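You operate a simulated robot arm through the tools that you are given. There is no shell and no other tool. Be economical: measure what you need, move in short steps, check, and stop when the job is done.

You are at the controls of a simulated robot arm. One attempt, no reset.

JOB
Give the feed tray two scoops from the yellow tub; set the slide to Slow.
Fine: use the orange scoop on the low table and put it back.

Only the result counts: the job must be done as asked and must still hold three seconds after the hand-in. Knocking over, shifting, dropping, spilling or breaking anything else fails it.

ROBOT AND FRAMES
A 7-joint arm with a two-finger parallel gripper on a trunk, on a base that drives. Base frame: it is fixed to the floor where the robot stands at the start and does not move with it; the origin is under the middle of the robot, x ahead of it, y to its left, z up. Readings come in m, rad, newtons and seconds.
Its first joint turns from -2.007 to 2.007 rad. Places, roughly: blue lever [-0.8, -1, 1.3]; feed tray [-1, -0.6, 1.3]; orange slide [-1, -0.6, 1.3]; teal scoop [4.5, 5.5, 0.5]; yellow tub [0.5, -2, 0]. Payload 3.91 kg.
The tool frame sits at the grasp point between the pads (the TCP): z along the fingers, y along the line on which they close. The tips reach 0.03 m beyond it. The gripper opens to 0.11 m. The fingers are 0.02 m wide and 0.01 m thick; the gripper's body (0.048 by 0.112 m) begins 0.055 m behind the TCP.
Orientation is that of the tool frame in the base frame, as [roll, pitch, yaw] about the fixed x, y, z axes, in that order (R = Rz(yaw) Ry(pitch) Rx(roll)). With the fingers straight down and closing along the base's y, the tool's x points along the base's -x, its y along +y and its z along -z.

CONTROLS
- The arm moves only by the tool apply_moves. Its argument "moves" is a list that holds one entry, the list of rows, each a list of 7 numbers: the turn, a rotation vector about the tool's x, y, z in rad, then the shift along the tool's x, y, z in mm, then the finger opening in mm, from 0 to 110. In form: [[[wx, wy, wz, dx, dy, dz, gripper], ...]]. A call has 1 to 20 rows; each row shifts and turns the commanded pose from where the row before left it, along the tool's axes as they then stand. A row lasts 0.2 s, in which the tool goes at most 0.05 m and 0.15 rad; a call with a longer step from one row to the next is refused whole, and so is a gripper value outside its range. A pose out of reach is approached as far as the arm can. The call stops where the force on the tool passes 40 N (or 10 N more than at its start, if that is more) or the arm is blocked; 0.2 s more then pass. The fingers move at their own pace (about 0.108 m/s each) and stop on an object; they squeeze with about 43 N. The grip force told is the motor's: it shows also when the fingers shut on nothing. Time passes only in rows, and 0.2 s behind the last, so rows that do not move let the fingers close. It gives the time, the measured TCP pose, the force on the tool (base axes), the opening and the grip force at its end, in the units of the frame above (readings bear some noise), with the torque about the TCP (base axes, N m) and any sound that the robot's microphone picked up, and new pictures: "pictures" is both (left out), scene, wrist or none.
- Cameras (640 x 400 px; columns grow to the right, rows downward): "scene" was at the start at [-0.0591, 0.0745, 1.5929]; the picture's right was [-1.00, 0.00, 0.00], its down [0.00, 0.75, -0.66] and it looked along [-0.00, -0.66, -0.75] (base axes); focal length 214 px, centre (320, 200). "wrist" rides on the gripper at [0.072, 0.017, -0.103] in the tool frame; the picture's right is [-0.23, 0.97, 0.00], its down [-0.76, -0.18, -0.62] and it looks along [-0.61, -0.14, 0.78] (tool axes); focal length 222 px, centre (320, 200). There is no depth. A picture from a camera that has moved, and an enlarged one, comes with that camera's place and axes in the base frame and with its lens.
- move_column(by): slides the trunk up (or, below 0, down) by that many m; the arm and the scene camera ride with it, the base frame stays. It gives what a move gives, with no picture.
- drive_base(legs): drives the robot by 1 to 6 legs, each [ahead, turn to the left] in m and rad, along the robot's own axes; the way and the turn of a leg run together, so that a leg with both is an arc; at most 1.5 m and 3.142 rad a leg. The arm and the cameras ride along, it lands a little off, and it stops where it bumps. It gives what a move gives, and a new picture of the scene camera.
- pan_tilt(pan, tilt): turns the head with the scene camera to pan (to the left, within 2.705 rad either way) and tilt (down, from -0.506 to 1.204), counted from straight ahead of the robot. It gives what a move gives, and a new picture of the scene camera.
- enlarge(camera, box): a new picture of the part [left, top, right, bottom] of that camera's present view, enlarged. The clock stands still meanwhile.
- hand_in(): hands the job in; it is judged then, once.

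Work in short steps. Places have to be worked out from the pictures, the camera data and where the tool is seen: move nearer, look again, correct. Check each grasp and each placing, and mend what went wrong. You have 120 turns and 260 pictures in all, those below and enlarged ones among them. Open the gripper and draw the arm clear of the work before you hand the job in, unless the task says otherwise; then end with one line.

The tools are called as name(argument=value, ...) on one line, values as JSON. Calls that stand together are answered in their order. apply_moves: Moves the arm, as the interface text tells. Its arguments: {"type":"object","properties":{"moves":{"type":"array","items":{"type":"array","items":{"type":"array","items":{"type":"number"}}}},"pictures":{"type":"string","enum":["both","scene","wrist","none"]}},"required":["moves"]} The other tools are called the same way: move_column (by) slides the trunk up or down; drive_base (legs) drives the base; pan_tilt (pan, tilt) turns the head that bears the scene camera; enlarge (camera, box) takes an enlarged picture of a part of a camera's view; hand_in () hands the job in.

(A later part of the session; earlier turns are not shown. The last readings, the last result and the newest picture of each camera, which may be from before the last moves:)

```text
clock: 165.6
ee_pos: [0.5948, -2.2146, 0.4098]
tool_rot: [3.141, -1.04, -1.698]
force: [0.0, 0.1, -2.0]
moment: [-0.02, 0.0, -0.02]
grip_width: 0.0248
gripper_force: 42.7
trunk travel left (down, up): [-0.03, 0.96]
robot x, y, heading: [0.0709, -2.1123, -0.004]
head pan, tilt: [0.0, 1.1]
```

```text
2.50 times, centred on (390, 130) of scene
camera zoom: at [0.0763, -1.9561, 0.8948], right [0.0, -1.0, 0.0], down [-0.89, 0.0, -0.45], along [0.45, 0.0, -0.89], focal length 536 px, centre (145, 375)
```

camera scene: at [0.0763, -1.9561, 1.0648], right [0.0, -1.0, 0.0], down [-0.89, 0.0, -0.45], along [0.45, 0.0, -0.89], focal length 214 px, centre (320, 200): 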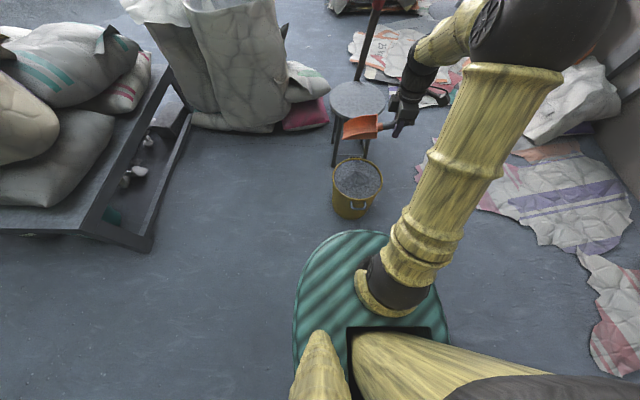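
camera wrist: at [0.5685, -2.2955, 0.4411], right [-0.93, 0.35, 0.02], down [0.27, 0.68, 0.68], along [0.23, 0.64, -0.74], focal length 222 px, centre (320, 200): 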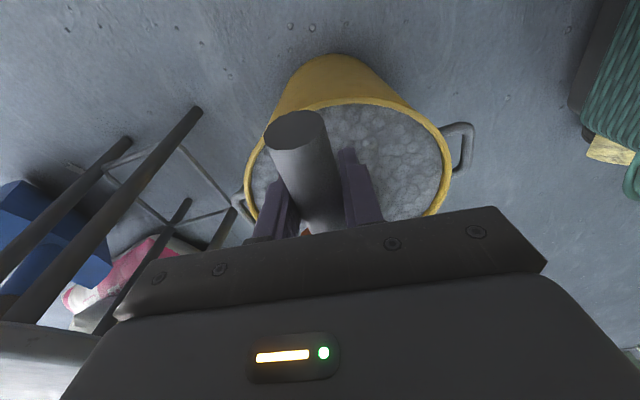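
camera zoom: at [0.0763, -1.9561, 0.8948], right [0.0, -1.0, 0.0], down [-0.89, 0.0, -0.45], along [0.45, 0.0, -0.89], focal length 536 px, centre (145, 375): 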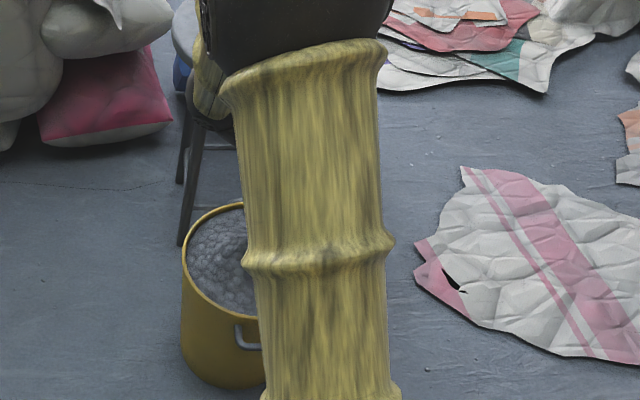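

Same geometry as the first time. I plunge and sweep as before.

apply_moves(moves=[[[0, 0, 0, -22, 0, 13, 0], [0, 0, 0, -22, 0, 13, 0], [0, 0, 0, -22, 0, 13, 0], [0, 0, 0, 0, 0, 0, 0]]], pictures="none")

apply_moves(moves=[[[0, -0.086, 0, -9.5, 0, 1.5, 0], [0, -0.086, 0, -9.4, 0, 2.3, 0], [0, -0.086, 0, -9.1, 0, 3.1, 0], [0, -0.086, 0, -8.9, 0, 3.9, 0], [0, -0.0875, 0, 0, 0, 3.7, 0], [0, -0.0875, 0, 0, 0, 3.7, 0], [0, -0.0875, 0, 0, 0, 3.7, 0], [0, -0.0875, 0, 0, 0, 3.7, 0], [0, 0, 0, 0, 0, 0, 0]]], pictures="scene")

```text
clock: 166.6
ee_pos: [0.5957, -2.2122, 0.3331]
tool_rot: [-3.14, -1.033, -1.695]
force: [-1.4, 18.3, 4.2]
moment: [1.11, -0.03, 0.32]
grip_width: 0.0253
gripper_force: 43.1
trunk travel left (down, up): [-0.03, 0.96]
robot x, y, heading: [0.0681, -2.1101, -0.005]
head pan, tilt: [0.0, 1.1]
```

```text
clock: 167.1
ee_pos: [0.5934, -2.2175, 0.3317]
tool_rot: [-3.129, -0.967, -1.721]
force: [-9.4, 10.1, 23.8]
moment: [0.39, 0.15, 0.1]
grip_width: 0.0254
gripper_force: 42.8
trunk travel left (down, up): [-0.03, 0.96]
robot x, y, heading: [0.0723, -2.1127, 0.002]
head pan, tilt: [0.0, 1.1]
stopped in row 2: the force on the tool passed its limit at 49 N (the readings are from after the stop); the commanded pose is now the measured one
camera scene: at [0.0746, -1.9556, 0.8949], right [0.0, -1.0, 0.0], down [-0.89, 0.0, -0.46], along [0.46, 0.0, -0.89], focal length 214 px, centre (320, 200)
```

scene: 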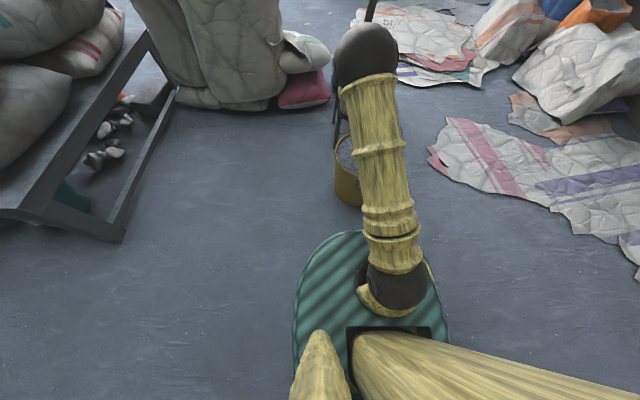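

A sideways 18 N appeared: the pan probably touches the near rim. I look before withdrawing.

enlarge(camera="wrist", box=[160, 60, 640, 360])

enlarge(camera="scene", box=[310, 90, 430, 220])

```text
1.33 times, centred on (400, 210) of wrist
camera zoom: at [0.5836, -2.1714, 0.45], right [-0.94, 0.26, -0.19], down [0.31, 0.91, -0.27], along [0.11, -0.32, -0.94], focal length 296 px, centre (213, 187)
```

zoom: 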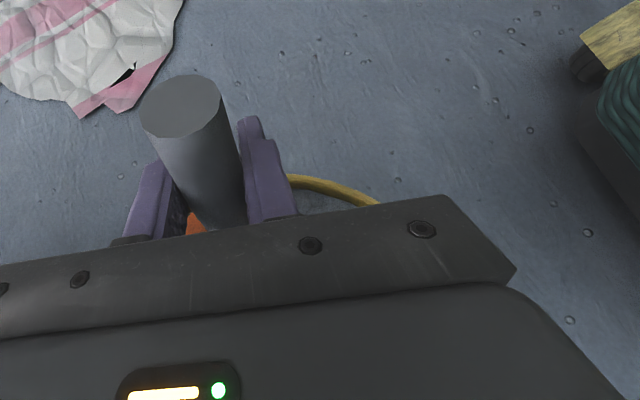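

```text
3.08 times, centred on (370, 155) of scene
camera zoom: at [0.0746, -1.9556, 0.8949], right [0.0, -1.0, 0.0], down [-0.89, 0.0, -0.46], along [0.46, 0.0, -0.89], focal length 660 px, centre (166, 338)
```

zoom: 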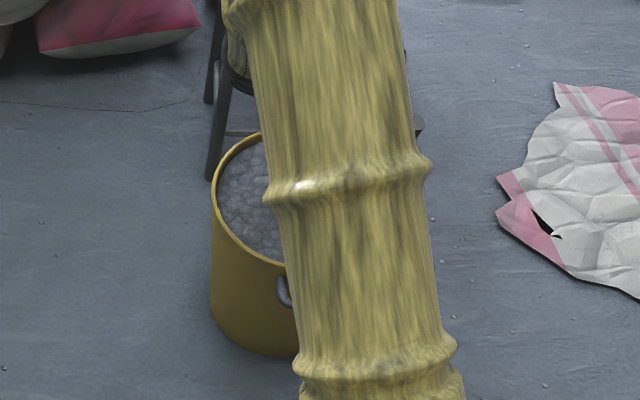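

The tub hasn't moved; contact is at the pan's back corner against the near inner wall. I withdraw straight up and shift 22 mm further inward.

apply_moves(moves=[[[0, 0, 0, 25, 0, -17, 0], [0, 0, 0, 33, 0, -23, 0], [0, 0, 0, 33, 0, -23, 0], [0, 0.075, 0, -12.5, 0, -18, 0], [0, 0, 0, 0, 0, 0, 0]]])

enlarge(camera="scene", box=[310, 50, 430, 200])

```text
clock: 168.3
ee_pos: [0.5969, -2.1964, 0.4413]
tool_rot: [-3.131, -1.038, -1.717]
force: [-0.8, 0.3, -2.7]
moment: [-0.05, 0.03, 0.01]
grip_width: 0.0252
gripper_force: 43.5
trunk travel left (down, up): [-0.03, 0.96]
robot x, y, heading: [0.0683, -2.1094, -0.002]
head pan, tilt: [0.0, 1.1]
camera scene: at [0.0762, -1.9561, 0.8948], right [0.0, -1.0, 0.0], down [-0.89, 0.0, -0.45], along [0.45, 0.0, -0.89], focal length 214 px, centre (320, 200)
camera wrist: at [0.5881, -2.143, 0.5557], right [-0.95, 0.25, -0.2], down [0.31, 0.89, -0.34], along [0.09, -0.38, -0.92], focal length 222 px, centre (320, 200)
```

scene: 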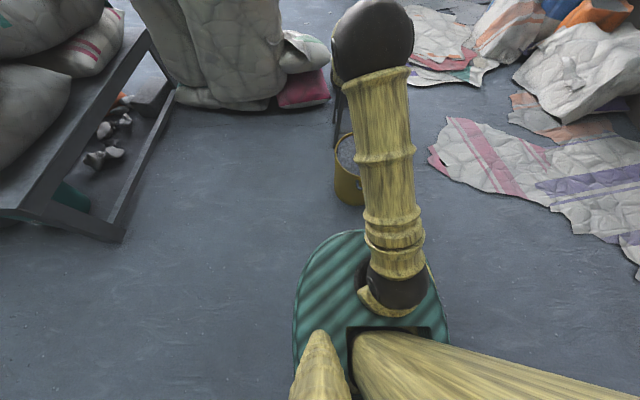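
wrist: 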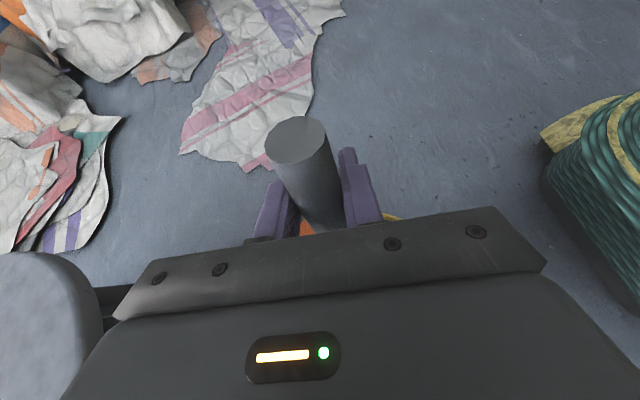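

```text
2.67 times, centred on (370, 125) of scene
camera zoom: at [0.0762, -1.9561, 0.8948], right [0.0, -1.0, 0.0], down [-0.89, 0.0, -0.45], along [0.45, 0.0, -0.89], focal length 572 px, centre (187, 400)
```

zoom: 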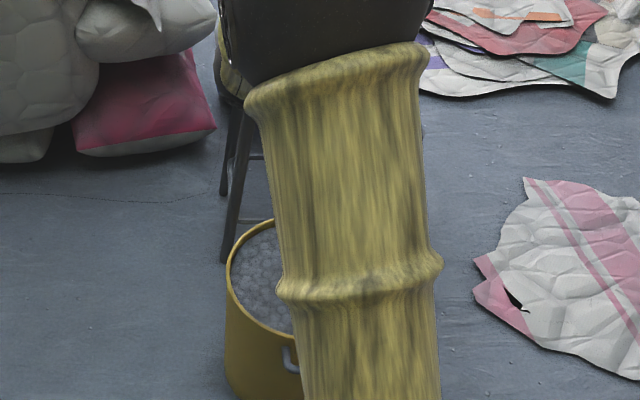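

The handle shifted slightly in the grip. I level the tool in the air to see how the scoop sits now.

apply_moves(moves=[[[0, -0.13, 0, 0, 0, 0, 0], [0, -0.13, 0, 0, 0, 0, 0], [0, -0.13, 0, 0, 0, 0, 0], [0, -0.13, 0, 0, 0, 0, 0], [0, -0.13, 0, 0, 0, 0, 0], [0, -0.13, 0, 0, 0, 0, 0], [0, -0.13, 0, 0, 0, 0, 0], [0, -0.128, 0, 0, 0, 0, 0], [0, 0, 0, 0, 0, 0, 0]]])

enlarge(camera="scene", box=[310, 70, 450, 220])

```text
clock: 170.3
ee_pos: [0.5979, -2.1951, 0.4409]
tool_rot: [-3.138, 0.003, -1.71]
force: [0.2, 0.5, -2.4]
moment: [-0.13, 0.05, -0.02]
grip_width: 0.025
gripper_force: 42.8
trunk travel left (down, up): [-0.03, 0.96]
robot x, y, heading: [0.0696, -2.1108, -0.001]
head pan, tilt: [0.0, 1.1]
camera scene: at [0.0761, -1.9561, 0.8948], right [0.0, -1.0, 0.0], down [-0.89, 0.0, -0.45], along [0.45, 0.0, -0.89], focal length 214 px, centre (320, 200)
camera wrist: at [0.5715, -2.2655, 0.5429], right [-0.93, 0.36, 0.0], down [0.28, 0.73, 0.63], along [0.23, 0.58, -0.78], focal length 222 px, centre (320, 200)
```

scene: 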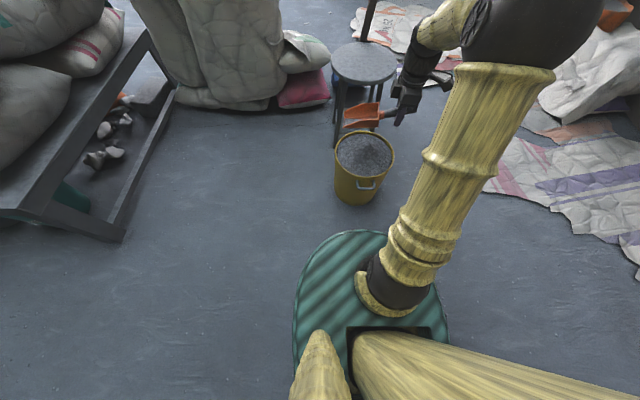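
wrist: 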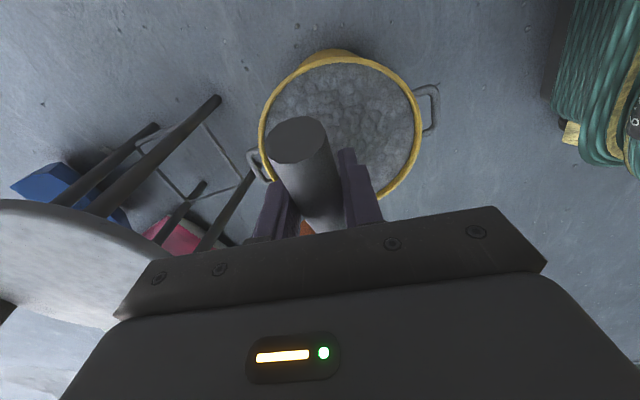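

```text
2.67 times, centred on (380, 145) of scene
camera zoom: at [0.0761, -1.9561, 0.8948], right [0.0, -1.0, 0.0], down [-0.89, 0.0, -0.45], along [0.45, 0.0, -0.89], focal length 572 px, centre (160, 347)
```

zoom: 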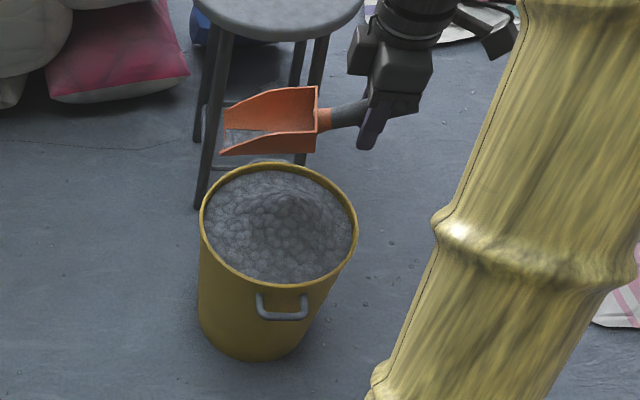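

The scoop now sits about 0.13 rad blade-down in the grip; I compensate in the tool tilt. I tilt and plunge with more clearance to the near wall.

apply_moves(moves=[[[0, 0.12, 0, 0, 0, 0, 0], [0, 0.12, 0, 0, 0, 0, 0], [0, 0.12, 0, 0, 0, 0, 0], [0, 0.12, 0, 0, 0, 0, 0], [0, 0.12, 0, 0, 0, 0, 0], [0, 0.12, 0, 0, 0, 0, 0], [0, 0.11, 0, 0, 0, 0, 0], [0, 0, 0, -27, 0, 25, 0], [0, 0, 0, -18, 0, 17, 0], [0, 0, 0, -18, 0, 17, 0], [0, 0, 0, -14, 0, 13, 0], [0, 0, 0, 0, 0, 0, 0]]], pictures="wrist")

```text
clock: 172.9
ee_pos: [0.5971, -2.1968, 0.3321]
tool_rot: [-3.134, -0.83, -1.714]
force: [0.4, 0.7, -4.4]
moment: [-0.14, 0.0, 0.0]
grip_width: 0.0249
gripper_force: 42.9
trunk travel left (down, up): [-0.03, 0.96]
robot x, y, heading: [0.0711, -2.1125, -0.003]
head pan, tilt: [0.0, 1.1]
camera wrist: at [0.5845, -2.1674, 0.4563], right [-0.94, 0.29, -0.17], down [0.31, 0.94, -0.14], along [0.12, -0.19, -0.97], focal length 222 px, centre (320, 200)
```

wrist: 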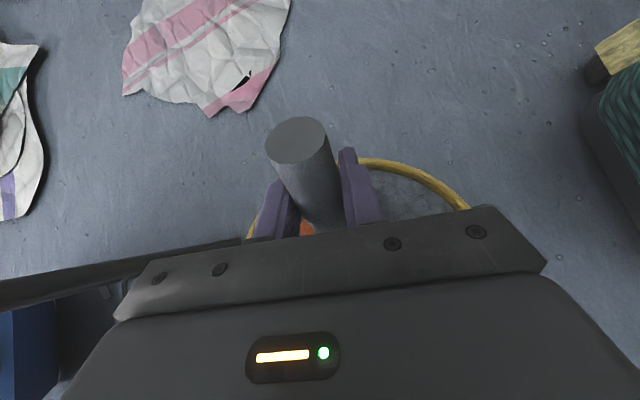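

Light grain contact only, as in the first scoop. I sweep and level.

apply_moves(moves=[[[0, -0.087, 0, -9.2, 0, 5.7, 0], [0, -0.087, 0, -8.7, 0, 6.5, 0], [0, -0.087, 0, -8.1, 0, 7.3, 0], [0, -0.0875, 0, 1, 0, 4.8, 0], [0, -0.0875, 0, 1.5, 0, 4.7, 0], [0, -0.0875, 0, 1.9, 0, 4.5, 0], [0, -0.0875, 0, 2.2, 0, 3, 0]]], pictures="none")

```text
clock: 174.5
ee_pos: [0.597, -2.2036, 0.2896]
tool_rot: [-3.136, -0.218, -1.707]
force: [-0.1, -0.5, -3.7]
moment: [-0.3, 0.04, -0.01]
grip_width: 0.0252
gripper_force: 43.2
trunk travel left (down, up): [-0.03, 0.96]
robot x, y, heading: [0.0716, -2.1115, -0.003]
head pan, tilt: [0.0, 1.1]
```

Smooth, no contact. I level with a slight back-tilt and lift out.

apply_moves(moves=[[[0, -0.086, 0, 4, 0, -7.5, 0], [0, -0.086, 0, 3, 0, -9, 0], [0, -0.086, 0, 2, 0, -11, 0], [0, -0.086, 0, 1, 0, -12, 0], [0, -0.086, 0, 0, 0, -13, 0], [0, 0, 0, -2, 0, -13, 0], [0, 0, 0, 0, 0, 0, 0]]])

enlarge(camera="scene", box=[310, 70, 450, 220])

```text
clock: 176.1
ee_pos: [0.5933, -2.2129, 0.3577]
tool_rot: [-3.137, 0.21, -1.708]
force: [-0.7, 0.7, -4.7]
moment: [-0.32, 0.01, 0.03]
grip_width: 0.0253
gripper_force: 42.8
trunk travel left (down, up): [-0.03, 0.96]
robot x, y, heading: [0.0681, -2.1084, -0.004]
head pan, tilt: [0.0, 1.1]
camera scene: at [0.0762, -1.9561, 0.8948], right [0.0, -1.0, 0.0], down [-0.89, 0.0, -0.45], along [0.45, 0.0, -0.89], focal length 214 px, centre (320, 200)
camera wrist: at [0.5663, -2.3031, 0.4428], right [-0.93, 0.35, 0.04], down [0.26, 0.58, 0.77], along [0.25, 0.73, -0.64], focal length 222 px, centre (320, 200)
```

scene: 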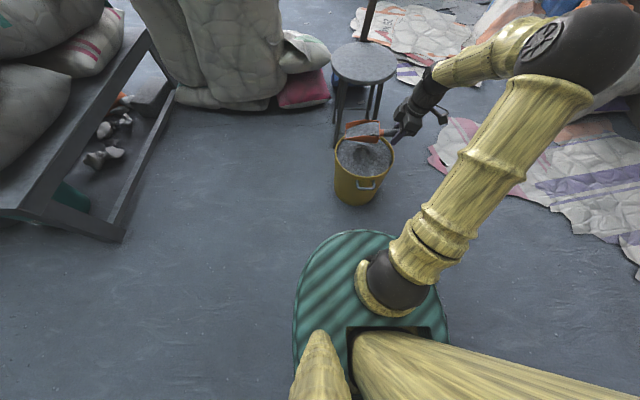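
wrist: 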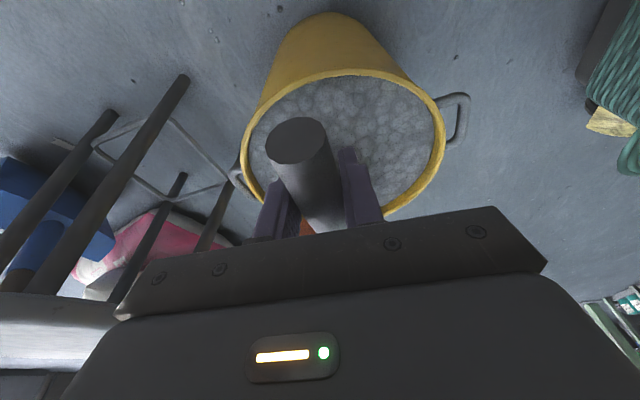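

```text
2.67 times, centred on (380, 145) of scene
camera zoom: at [0.0762, -1.9561, 0.8948], right [0.0, -1.0, 0.0], down [-0.89, 0.0, -0.45], along [0.45, 0.0, -0.89], focal length 572 px, centre (160, 347)
```

zoom: 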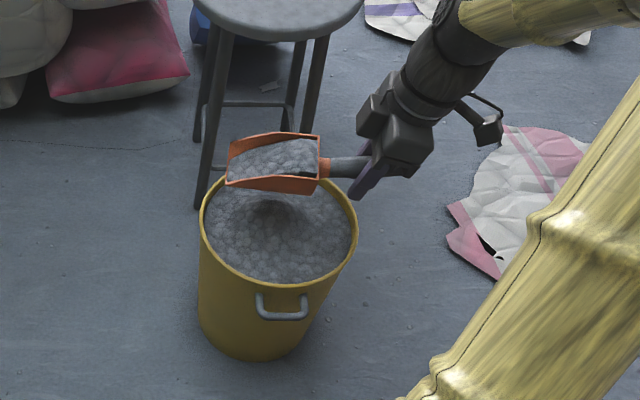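

The second scoop is full and level. I raise the trunk and back off the same way.

move_column(by=0.4)

move_column(by=0.4)

move_column(by=0.16)

drive_base(legs=[[-0.225, 0], [0, 1.575], [0.9, 0], [0.87, 0]])

```text
clock: 179.9
ee_pos: [0.5956, -2.2134, 0.7569]
tool_rot: [-3.137, 0.211, -1.707]
force: [-0.6, -0.8, -3.9]
moment: [-0.27, 0.06, 0.0]
grip_width: 0.0251
gripper_force: 43.3
trunk travel left (down, up): [-0.43, 0.56]
robot x, y, heading: [0.0697, -2.1116, -0.009]
head pan, tilt: [0.0, 1.1]
```

```text
clock: 183.7
ee_pos: [0.595, -2.2123, 1.1581]
tool_rot: [-3.136, 0.212, -1.708]
force: [-0.4, 0.5, -4.0]
moment: [-0.27, 0.05, 0.01]
grip_width: 0.025
gripper_force: 42.7
trunk travel left (down, up): [-0.83, 0.16]
robot x, y, heading: [0.0722, -2.1113, -0.005]
head pan, tilt: [0.0, 1.1]
```

```text
clock: 185.6
ee_pos: [0.595, -2.2134, 1.3168]
tool_rot: [-3.137, 0.211, -1.709]
force: [0.9, -0.2, -3.3]
moment: [-0.31, 0.04, -0.01]
grip_width: 0.0254
gripper_force: 43.2
trunk travel left (down, up): [-0.99, 0.0]
robot x, y, heading: [0.0729, -2.1074, -0.005]
head pan, tilt: [0.0, 1.1]
```

```text
clock: 203.0
ee_pos: [-0.0344, 0.1789, 1.3151]
tool_rot: [-3.137, 0.21, -0.134]
force: [0.1, -0.8, -4.0]
moment: [-0.05, -0.32, -0.02]
grip_width: 0.0252
gripper_force: 42.7
trunk travel left (down, up): [-0.99, 0.0]
robot x, y, heading: [-0.1349, -0.3414, 1.571]
head pan, tilt: [0.0, 1.1]
camera scene: at [-0.2897, -0.3416, 1.8543], right [1.0, 0.0, 0.0], down [0.0, -0.89, -0.45], along [0.0, 0.45, -0.89], focal length 214 px, centre (320, 200)
```

scene: 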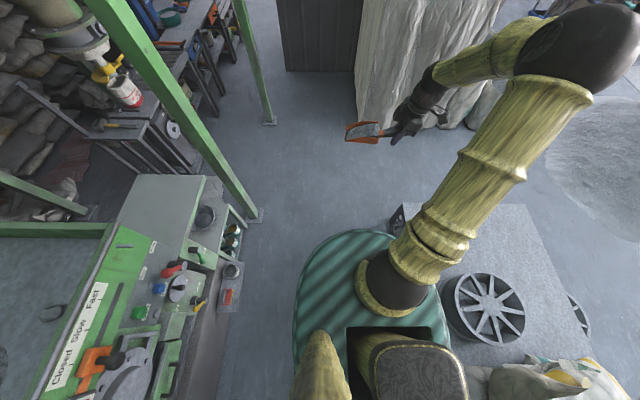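

Load still in. I raise the scoop to 1.52, turn toward the machine and drive up.

apply_moves(moves=[[[0, 0, 0, -6, 0, -29, 0], [0, 0, 0, -8.3, 0, -39, 0], [0, 0, 0, -8.3, 0, -39, 0], [0, 0, 0, -8.3, 0, -39, 0], [0, 0, 0, -8.3, 0, -39, 0], [0, 0, 0, -3, 0, -15, 0], [0, 0, 0, 0, 0, 0, 0]]], pictures="none")

drive_base(legs=[[0, 1.57]])

pan_tilt(pan=0.0, tilt=0.9)

drive_base(legs=[[0.33, 0]])

enlarge(camera="scene", box=[250, 50, 490, 200])

```text
clock: 204.6
ee_pos: [-0.0368, 0.179, 1.5224]
tool_rot: [-3.136, 0.212, -0.133]
force: [0.0, 0.9, -3.2]
moment: [-0.05, -0.31, 0.02]
grip_width: 0.025
gripper_force: 42.8
trunk travel left (down, up): [-0.99, 0.0]
robot x, y, heading: [-0.1403, -0.3457, 1.576]
head pan, tilt: [0.0, 1.1]
```

```text
clock: 210.5
ee_pos: [-0.6598, -0.2313, 1.5221]
tool_rot: [-3.137, 0.212, 1.414]
force: [-0.4, -0.1, -3.8]
moment: [0.3, -0.04, -0.01]
grip_width: 0.0254
gripper_force: 42.5
trunk travel left (down, up): [-0.99, 0.0]
robot x, y, heading: [-0.1388, -0.3468, 3.12]
head pan, tilt: [0.0, 1.1]
camera scene: at [-0.1444, -0.4984, 1.8543], right [0.02, 1.0, 0.0], down [0.89, -0.02, -0.45], along [-0.45, 0.01, -0.89], focal length 214 px, centre (320, 200)
```

scene: 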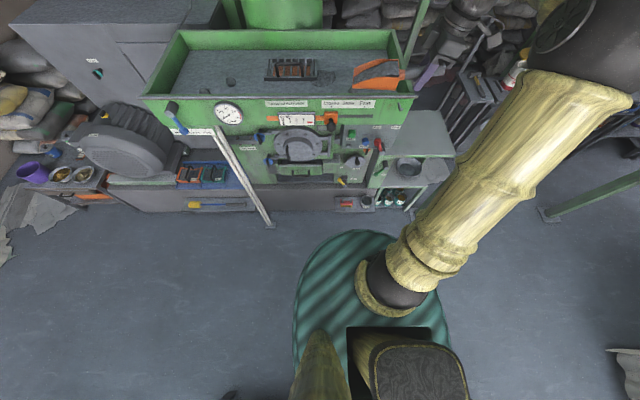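

```text
clock: 211.2
ee_pos: [-0.6604, -0.2322, 1.521]
tool_rot: [-3.137, 0.213, 1.411]
force: [0.2, 0.1, -2.7]
moment: [0.32, -0.03, -0.03]
grip_width: 0.0251
gripper_force: 42.5
trunk travel left (down, up): [-0.99, 0.0]
robot x, y, heading: [-0.1345, -0.3445, 3.119]
head pan, tilt: [0.0, 0.901]
camera scene: at [-0.1568, -0.498, 1.8681], right [0.02, 1.0, 0.0], down [0.78, -0.02, -0.62], along [-0.62, 0.01, -0.78], focal length 214 px, centre (320, 200)
```

scene: 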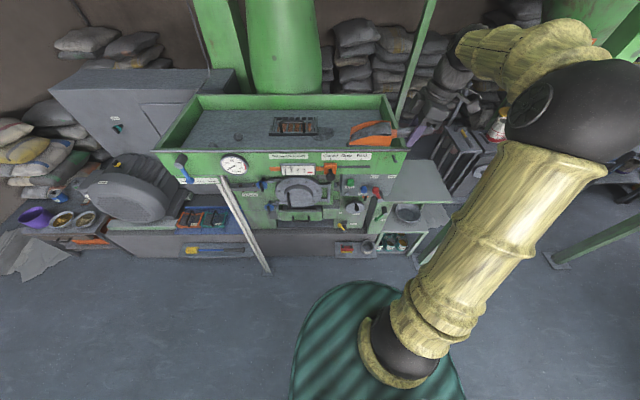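

```text
clock: 213.7
ee_pos: [-0.9823, -0.221, 1.5219]
tool_rot: [-3.139, 0.212, 1.407]
force: [-0.9, 0.1, -4.6]
moment: [0.29, -0.05, 0.0]
grip_width: 0.025
gripper_force: 43.1
trunk travel left (down, up): [-0.99, 0.0]
robot x, y, heading: [-0.4618, -0.3367, 3.113]
head pan, tilt: [0.0, 0.901]
camera scene: at [-0.4808, -0.4895, 1.8681], right [0.03, 1.0, 0.0], down [0.78, -0.02, -0.62], along [-0.62, 0.02, -0.78], focal length 214 px, centre (320, 200)
```

scene: 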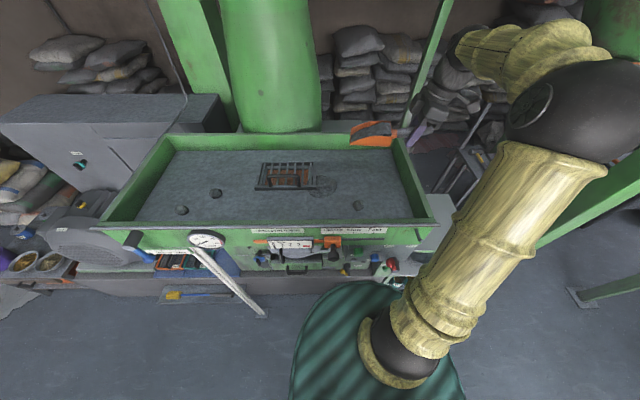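

```text
2.67 times, centred on (370, 125) of scene
camera zoom: at [-0.4808, -0.4895, 1.8681], right [0.03, 1.0, 0.0], down [0.78, -0.02, -0.62], along [-0.62, 0.02, -0.78], focal length 572 px, centre (187, 400)
```

zoom: 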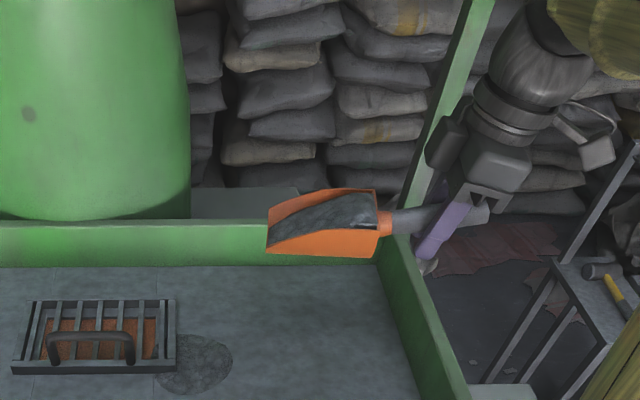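

In place over the tray. I tip the scoop out.

apply_moves(moves=[[[0, 0.12, 0, 0, 0, 0, 0], [0, 0.12, 0, 0, 0, 0, 0], [0, 0.12, 0, 0, 0, 0, 0], [0, 0.12, 0, 0, 0, 0, 0], [0, 0.12, 0, 0, 0, 0, 0], [0, 0.12, 0, 0, 0, 0, 0], [0, 0.12, 0, 0, 0, 0, 0], [0, 0.12, 0, 0, 0, 0, 0], [0, 0.12, 0, 0, 0, 0, 0], [0, 0.12, 0, 0, 0, 0, 0], [0, 0, 0, 0, 0, 0, 0], [0, 0, 0, 0, 0, 0, 0]]], pictures="scene")

apply_moves(moves=[[[0, -0.12, 0, 0, 0, 0, 0], [0, -0.12, 0, 0, 0, 0, 0], [0, -0.12, 0, 0, 0, 0, 0], [0, -0.12, 0, 0, 0, 0, 0], [0, -0.12, 0, 0, 0, 0, 0], [0, -0.12, 0, 0, 0, 0, 0], [0, -0.12, 0, 0, 0, 0, 0], [0, -0.12, 0, 0, 0, 0, 0], [0, -0.12, 0, 0, 0, 0, 0], [0, -0.05, 0, 0, 0, 0, 0], [0, 0, 0, 0, 0, 0, 0]]], pictures="both")

enlarge(camera="scene", box=[250, 50, 490, 200])

```text
clock: 216.2
ee_pos: [-0.9803, -0.2214, 1.5217]
tool_rot: [-3.133, -0.991, 1.4]
force: [-0.5, 0.1, -1.7]
moment: [-0.01, 0.0, 0.03]
grip_width: 0.025
gripper_force: 43.1
trunk travel left (down, up): [-0.99, 0.0]
robot x, y, heading: [-0.4626, -0.3394, 3.111]
head pan, tilt: [0.0, 0.901]
camera scene: at [-0.4802, -0.4899, 1.8681], right [0.03, 1.0, 0.0], down [0.78, -0.02, -0.62], along [-0.62, 0.02, -0.78], focal length 214 px, centre (320, 200)
```

scene: 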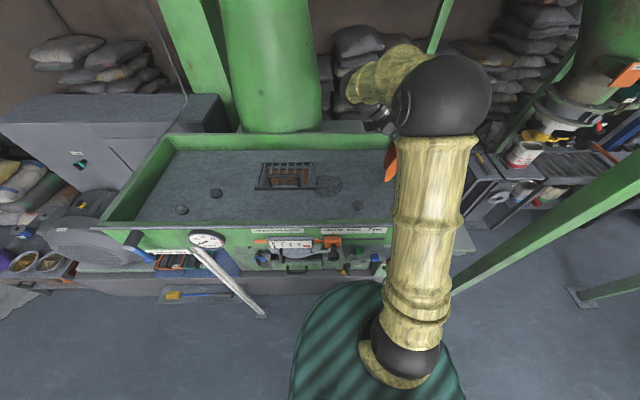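

```text
clock: 218.7
ee_pos: [-0.9813, -0.2208, 1.5215]
tool_rot: [-3.136, 0.141, 1.409]
force: [0.2, -0.1, -1.9]
moment: [0.16, -0.02, -0.01]
grip_width: 0.0251
gripper_force: 42.6
trunk travel left (down, up): [-0.99, 0.0]
robot x, y, heading: [-0.4586, -0.3378, 3.118]
head pan, tilt: [0.0, 0.901]
camera scene: at [-0.4799, -0.4895, 1.8681], right [0.03, 1.0, 0.0], down [0.78, -0.02, -0.62], along [-0.62, 0.02, -0.78], focal length 214 px, centre (320, 200)
camera wrist: at [-0.9497, -0.1392, 1.6131], right [0.92, -0.38, 0.03], down [-0.28, -0.63, 0.73], along [-0.26, -0.68, -0.69], focal length 222 px, centre (320, 200)
```

scene: 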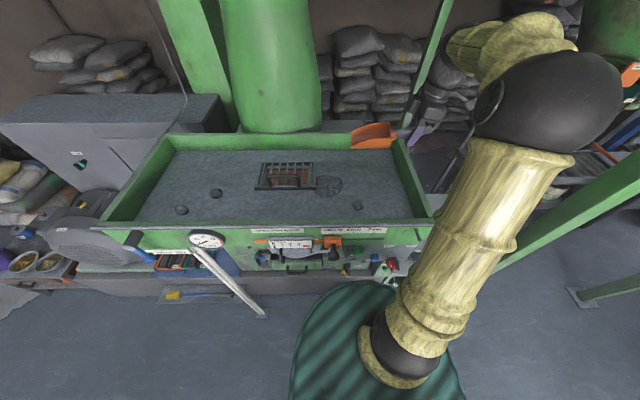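
wrist: 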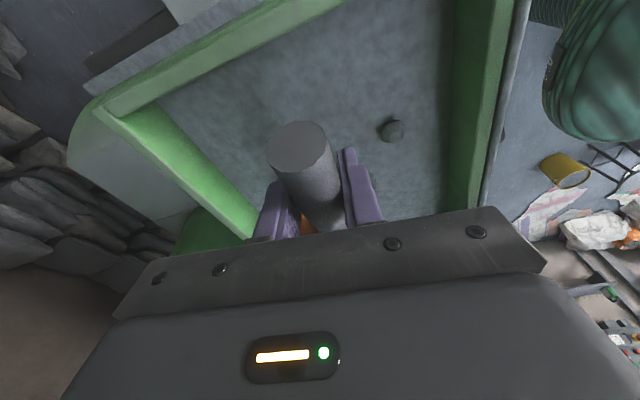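

```text
2.67 times, centred on (370, 125) of scene
camera zoom: at [-0.4799, -0.4895, 1.8681], right [0.03, 1.0, 0.0], down [0.78, -0.02, -0.62], along [-0.62, 0.02, -0.78], focal length 572 px, centre (187, 400)
```

zoom: 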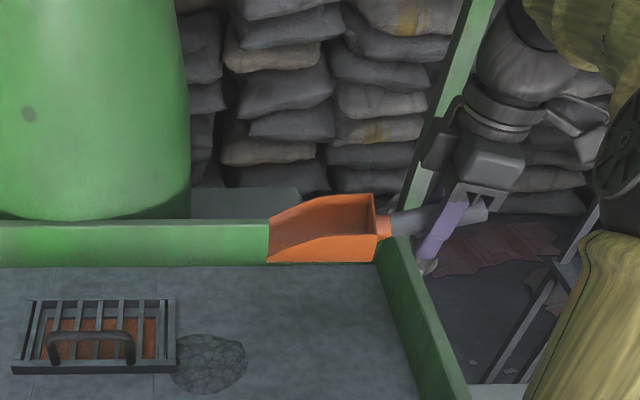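

Both scoops are in the tray and the scoop is empty. I drive back to the starting stand in front of the low table.

drive_base(legs=[[-0.33, 0], [0, -1.545], [0.33, 0], [0, -1.57]])

pan_tilt(pan=0.0, tilt=1.1)

```text
clock: 234.1
ee_pos: [0.3902, -0.1092, 1.5209]
tool_rot: [-3.138, 0.14, -1.681]
force: [-0.2, -0.2, -1.0]
moment: [-0.17, 0.0, -0.03]
grip_width: 0.025
gripper_force: 43.3
trunk travel left (down, up): [-0.99, 0.0]
robot x, y, heading: [-0.1361, -0.0193, 0.023]
head pan, tilt: [0.0, 0.901]
camera scene: at [-0.1226, 0.1325, 1.8681], right [0.02, -1.0, 0.0], down [-0.78, -0.02, -0.62], along [0.62, 0.01, -0.78], focal length 214 px, centre (320, 200)
```

scene: 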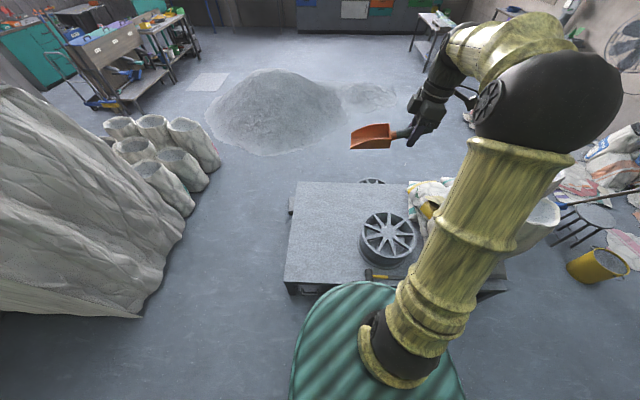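

```text
clock: 234.8
ee_pos: [0.3911, -0.1099, 1.5216]
tool_rot: [-3.137, 0.139, -1.68]
force: [0.2, -0.2, -2.3]
moment: [-0.15, 0.02, 0.02]
grip_width: 0.0249
gripper_force: 43.2
trunk travel left (down, up): [-0.99, 0.0]
robot x, y, heading: [-0.1347, -0.0219, 0.021]
head pan, tilt: [0.0, 1.1]
camera scene: at [-0.135, 0.1323, 1.8543], right [0.02, -1.0, 0.0], down [-0.89, -0.02, -0.45], along [0.45, 0.01, -0.89], focal length 214 px, centre (320, 200)
```

scene: 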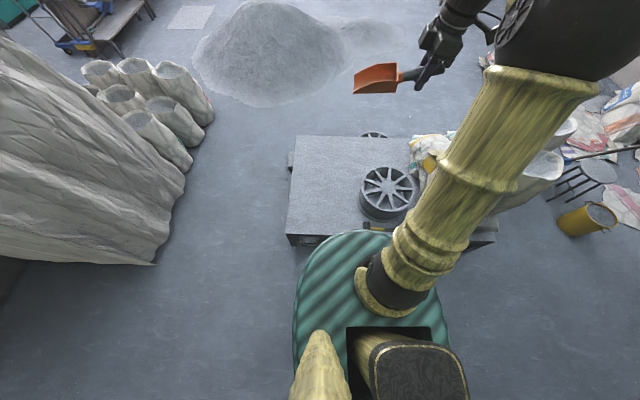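

I go 0.1 m ahead and lower arm and trunk to about z 0.6 above the table.

drive_base(legs=[[0.1, -0.02]])

apply_moves(moves=[[[0, 0, 0, 6, 0, 40, 0], [0, 0, 0, 6, 0, 40, 0], [0, 0, 0, 6, 0, 40, 0], [0, 0, 0, 6, 0, 40, 0], [0, 0, 0, 0, 0, 0, 0]]], pictures="none")

move_column(by=-0.4)

move_column(by=-0.37)

apply_moves(moves=[[[0, 0, 0, 0, 0, 0, 0]]])

enlarge(camera="scene", box=[290, 50, 490, 200])

```text
clock: 236.0
ee_pos: [0.4863, -0.1183, 1.5209]
tool_rot: [-3.135, 0.14, -1.701]
force: [-0.2, -0.1, -1.8]
moment: [-0.14, 0.02, -0.03]
grip_width: 0.0253
gripper_force: 43.0
trunk travel left (down, up): [-0.99, 0.0]
robot x, y, heading: [-0.0371, -0.0193, 0.005]
head pan, tilt: [0.0, 1.1]
camera scene: at [-0.0344, 0.1337, 1.8543], right [0.0, -1.0, 0.0], down [-0.89, 0.0, -0.45], along [0.45, 0.0, -0.89], focal length 214 px, centre (320, 200)
```

scene: 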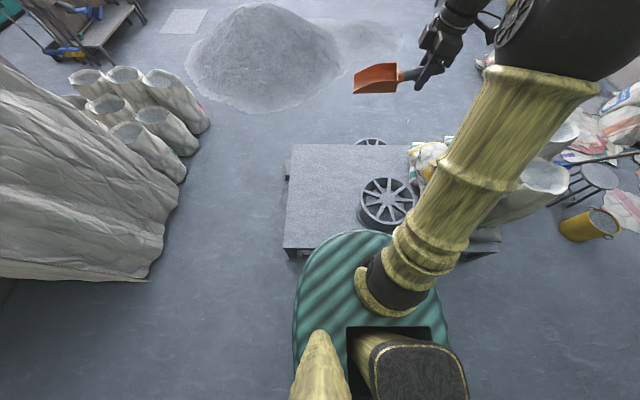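

```text
clock: 237.2
ee_pos: [0.4843, -0.1201, 1.3599]
tool_rot: [-3.136, 0.139, -1.702]
force: [0.4, 0.3, -1.3]
moment: [-0.14, 0.0, 0.02]
grip_width: 0.0249
gripper_force: 42.2
trunk travel left (down, up): [-0.99, 0.0]
robot x, y, heading: [-0.0394, -0.0197, 0.002]
head pan, tilt: [0.0, 1.1]
```

```text
clock: 241.1
ee_pos: [0.4838, -0.1187, 0.9596]
tool_rot: [-3.137, 0.141, -1.702]
force: [-0.7, 0.2, -2.1]
moment: [-0.17, -0.01, -0.01]
grip_width: 0.025
gripper_force: 43.1
trunk travel left (down, up): [-0.59, 0.4]
robot x, y, heading: [-0.0403, -0.0158, 0.006]
head pan, tilt: [0.0, 1.1]
```

```text
clock: 244.6
ee_pos: [0.4845, -0.1182, 0.5902]
tool_rot: [-3.135, 0.141, -1.701]
force: [0.4, -0.4, -1.7]
moment: [-0.14, 0.03, 0.01]
grip_width: 0.0248
gripper_force: 42.6
trunk travel left (down, up): [-0.22, 0.77]
robot x, y, heading: [-0.0362, -0.0203, 0.005]
head pan, tilt: [0.0, 1.1]
```

```text
clock: 245.0
ee_pos: [0.4829, -0.1185, 0.5902]
tool_rot: [-3.136, 0.141, -1.701]
force: [-0.2, -0.5, -1.7]
moment: [-0.14, 0.0, -0.01]
grip_width: 0.0247
gripper_force: 43.3
trunk travel left (down, up): [-0.22, 0.77]
robot x, y, heading: [-0.0375, -0.0196, 0.005]
head pan, tilt: [0.0, 1.1]
camera scene: at [-0.0347, 0.1336, 1.0843], right [0.0, -1.0, 0.0], down [-0.89, 0.0, -0.45], along [0.45, 0.0, -0.89], focal length 214 px, centre (320, 200)
camera wrist: at [0.4566, -0.2025, 0.6815], right [-0.94, 0.35, 0.03], down [0.26, 0.64, 0.72], along [0.24, 0.69, -0.69], focal length 222 px, centre (320, 200)
```

scene: 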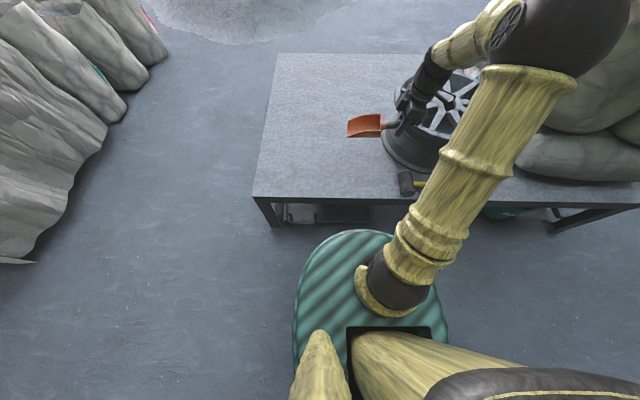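
wrist: 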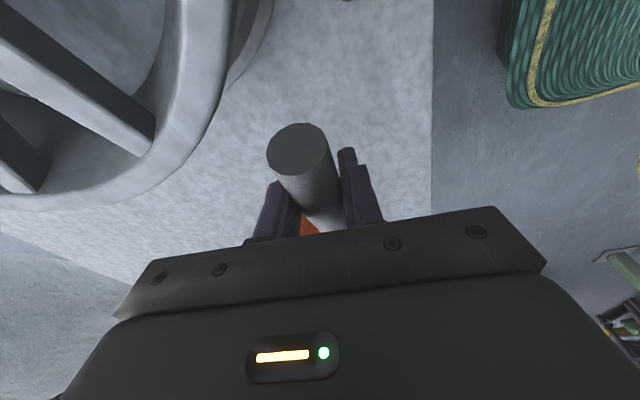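

```text
2.67 times, centred on (390, 125) of scene
camera zoom: at [-0.0347, 0.1336, 1.0843], right [0.0, -1.0, 0.0], down [-0.89, 0.0, -0.45], along [0.45, 0.0, -0.89], focal length 572 px, centre (133, 400)
```

zoom: 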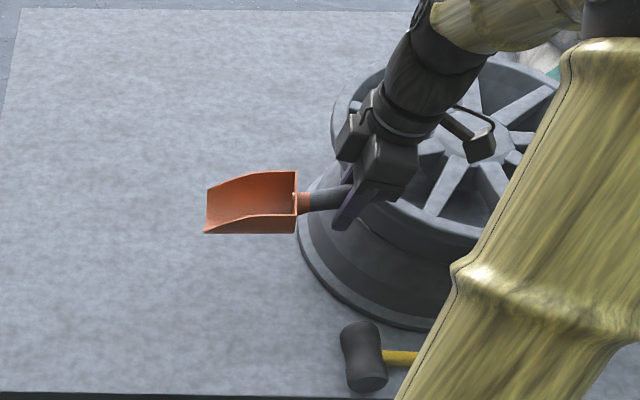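

The scoop still droops by about 0.15 rad and slid about 8 mm forward in the grip. I pitch it up to level, and shift to the put-down place (TCP near x 0.471, y -0.095).

apply_moves(moves=[[[0, -0.07, 0, -21, 15, 3, 0], [0, -0.07, 0, 0, 0, 0, 0], [0, 0, 0, 0, 0, 0, 0]]], pictures="wrist")

enlarge(camera="scene", box=[310, 80, 470, 200])

```text
clock: 245.8
ee_pos: [0.472, -0.0948, 0.5895]
tool_rot: [-3.136, 0.282, -1.699]
force: [0.3, -0.1, -2.4]
moment: [-0.15, 0.05, -0.01]
grip_width: 0.0252
gripper_force: 43.4
trunk travel left (down, up): [-0.22, 0.77]
robot x, y, heading: [-0.0393, -0.0187, 0.004]
head pan, tilt: [0.0, 1.1]
camera wrist: at [0.4431, -0.1908, 0.6679], right [-0.94, 0.34, 0.06], down [0.25, 0.53, 0.81], along [0.25, 0.77, -0.58], focal length 222 px, centre (320, 200)
```

wrist: 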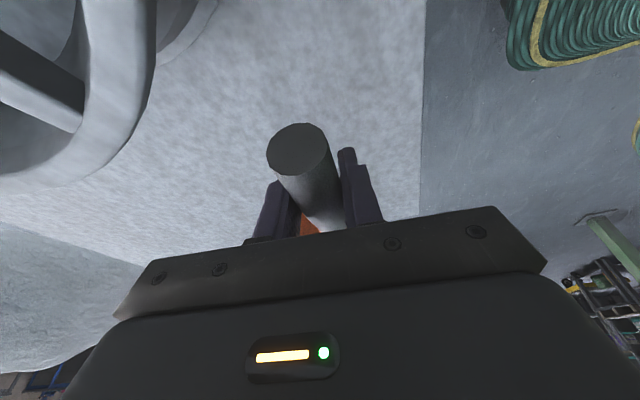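

```text
3.33 times, centred on (390, 140) of scene
camera zoom: at [-0.0347, 0.1336, 1.0843], right [0.0, -1.0, 0.0], down [-0.89, 0.0, -0.45], along [0.45, 0.0, -0.89], focal length 715 px, centre (87, 400)
```

zoom: 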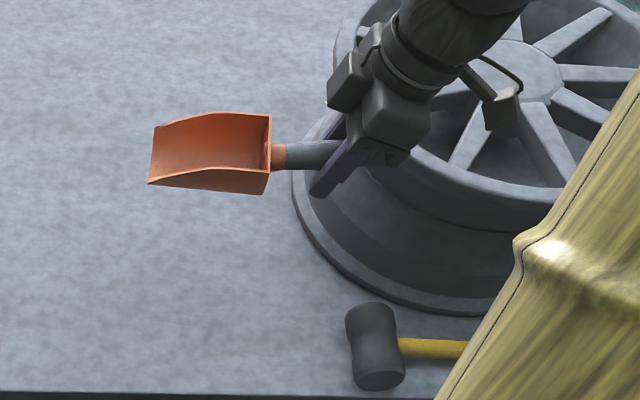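

The scoop is level now. I lower it to z 0.44 and look.

apply_moves(moves=[[[0, 0, 0, 8.4, 0, 28.8, 0], [0, 0, 0, 8.4, 0, 28.8, 0], [0, 0, 0, 8.4, 0, 28.8, 0], [0, 0, 0, 8.4, 0, 28.8, 0], [0, 0, 0, 8.4, 0, 28.8, 0], [0, 0, 0, 0, 0, 0, 0]]], pictures="wrist")

enlarge(camera="scene", box=[310, 100, 470, 220])

```text
clock: 247.2
ee_pos: [0.4726, -0.0955, 0.4415]
tool_rot: [-3.137, 0.281, -1.7]
force: [0.6, 0.1, -2.1]
moment: [-0.14, 0.0, -0.01]
grip_width: 0.0248
gripper_force: 43.1
trunk travel left (down, up): [-0.22, 0.77]
robot x, y, heading: [-0.0401, -0.0219, 0.005]
head pan, tilt: [0.0, 1.1]
camera wrist: at [0.4432, -0.1917, 0.5199], right [-0.94, 0.34, 0.06], down [0.25, 0.53, 0.81], along [0.25, 0.77, -0.58], focal length 222 px, centre (320, 200)
```

wrist: 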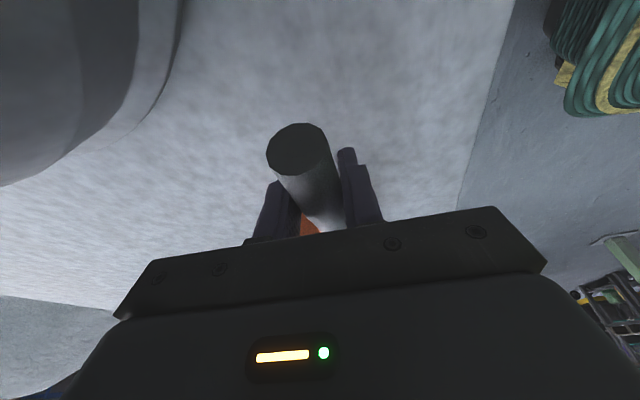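

```text
3.33 times, centred on (390, 160) of scene
camera zoom: at [-0.0347, 0.1336, 1.0843], right [0.0, -1.0, 0.0], down [-0.89, 0.0, -0.45], along [0.45, 0.0, -0.89], focal length 715 px, centre (87, 333)
```

zoom: 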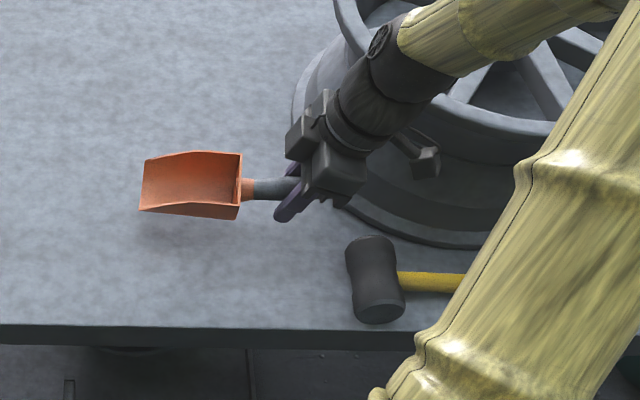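

I creep down toward the table.

apply_moves(moves=[[[0, 0, 0, 5.5, 0, 19, 0], [0, 0, 0, 2.8, 0, 9.6, 0], [0, 0, 0, 1.4, 0, 4.8, 0], [0, 0, 0, 0, 0, 0, 0]]], pictures="none")

apply_moves(moves=[[[0, 0, 0, 1.1, 0, 3.8, 0], [0, 0, 0, 0, 0, 0, 0]]], pictures="none")

apply_moves(moves=[[[0, 0, 0, 1.1, 0, 3.8, 0], [0, 0, 0, 0, 0, 0, 0]]], pictures="none")

enlarge(camera="scene", box=[330, 110, 450, 200])

```text
clock: 248.2
ee_pos: [0.4723, -0.0973, 0.4062]
tool_rot: [-3.135, 0.281, -1.7]
force: [-0.3, 0.5, -2.0]
moment: [-0.14, -0.01, 0.03]
grip_width: 0.025
gripper_force: 43.0
trunk travel left (down, up): [-0.22, 0.77]
robot x, y, heading: [-0.039, -0.0215, 0.004]
head pan, tilt: [0.0, 1.1]
```

```text
clock: 248.8
ee_pos: [0.4725, -0.0979, 0.4008]
tool_rot: [-3.136, 0.282, -1.699]
force: [-0.5, -0.4, -1.5]
moment: [-0.14, 0.01, -0.01]
grip_width: 0.0251
gripper_force: 42.8
trunk travel left (down, up): [-0.22, 0.77]
robot x, y, heading: [-0.0385, -0.0199, 0.002]
head pan, tilt: [0.0, 1.1]
```

```text
clock: 249.4
ee_pos: [0.4721, -0.0963, 0.3988]
tool_rot: [-3.135, 0.281, -1.703]
force: [0.0, -3.5, 8.8]
moment: [1.4, -0.15, 0.03]
grip_width: 0.025
gripper_force: 42.7
trunk travel left (down, up): [-0.22, 0.77]
robot x, y, heading: [-0.0407, -0.0184, 0.003]
head pan, tilt: [0.0, 1.1]
```

```text
4.44 times, centred on (390, 155) of scene
camera zoom: at [-0.0354, 0.1334, 1.0845], right [0.0, -1.0, 0.0], down [-0.89, 0.0, -0.45], along [0.45, 0.0, -0.89], focal length 953 px, centre (9, 400)
```

zoom: 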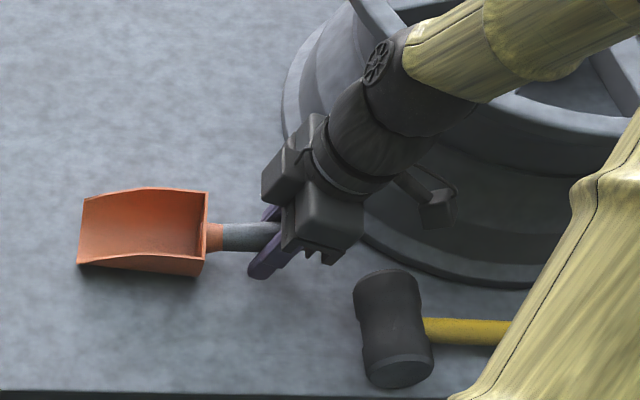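

The lip touches the table; compared with its original picture the scoop lies about 17 mm too far to -y. I lift a little, shift by 16 mm and set it down.

apply_moves(moves=[[[0, 0, 0, -1.7, 0, -5.8, 0], [0, 0, 0, -15.4, 0, 4.4, 0], [0, 0, 0, 0, 0, 0, 0], [0, 0, 0, 1.1, 0, 3.8, 0], [0, 0, 0, 0, 0, 0, 0]]], pictures="none")

enlarge(camera="scene", box=[330, 110, 450, 200])

```text
clock: 250.6
ee_pos: [0.475, -0.081, 0.3993]
tool_rot: [-3.137, 0.279, -1.699]
force: [0.3, 0.5, -2.4]
moment: [-0.13, 0.0, 0.03]
grip_width: 0.0252
gripper_force: 42.8
trunk travel left (down, up): [-0.22, 0.77]
robot x, y, heading: [-0.0404, -0.0187, 0.004]
head pan, tilt: [0.0, 1.1]
```

```text
4.44 times, centred on (390, 155) of scene
camera zoom: at [-0.0347, 0.1336, 1.0843], right [0.0, -1.0, 0.0], down [-0.89, 0.0, -0.45], along [0.45, 0.0, -0.89], focal length 953 px, centre (9, 400)
```

zoom: 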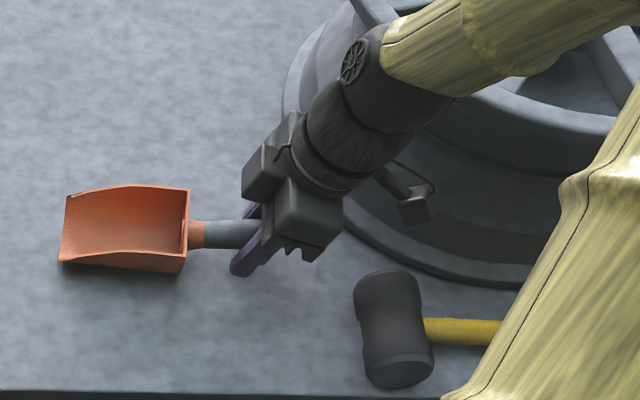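

In place, just above contact. I lower 3 mm and open the gripper.

apply_moves(moves=[[[0, 0, 0, 0.8, 0, 2.6, 0], [0, 0, 0, 0, 0, 0, 10], [0, 0, 0, 0, 0, 0, 30], [0, 0, 0, 0, 0, 0, 60], [0, 0, 0, 0, 0, 0, 60]]], pictures="wrist")

enlarge(camera="scene", box=[330, 110, 450, 200])

```text
clock: 251.8
ee_pos: [0.4757, -0.081, 0.3968]
tool_rot: [-3.137, 0.28, -1.698]
force: [0.5, 0.9, 0.1]
moment: [0.01, -0.05, -0.01]
grip_width: 0.0601
gripper_force: 0.0
trunk travel left (down, up): [-0.22, 0.77]
robot x, y, heading: [-0.0373, -0.0171, -0.003]
head pan, tilt: [0.0, 1.1]
camera wrist: at [0.4464, -0.1766, 0.4751], right [-0.94, 0.34, 0.06], down [0.25, 0.53, 0.81], along [0.25, 0.77, -0.58], focal length 222 px, centre (320, 200)
```

wrist: 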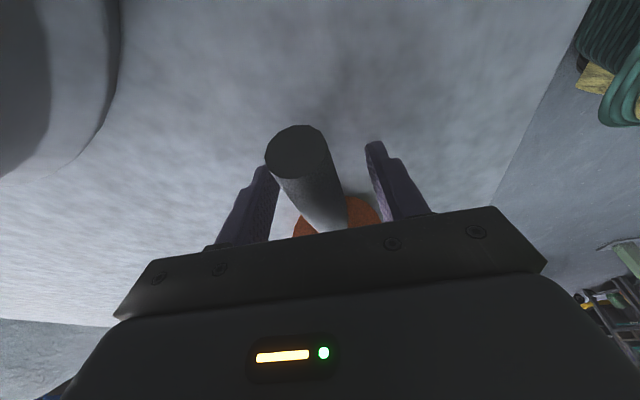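

```text
4.44 times, centred on (390, 155) of scene
camera zoom: at [-0.0348, 0.1336, 1.0843], right [0.0, -1.0, 0.0], down [-0.89, 0.0, -0.45], along [0.45, 0.0, -0.89], focal length 953 px, centre (9, 400)
```

zoom: 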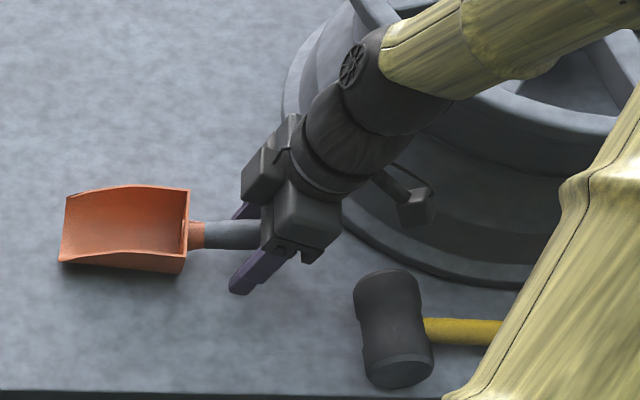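

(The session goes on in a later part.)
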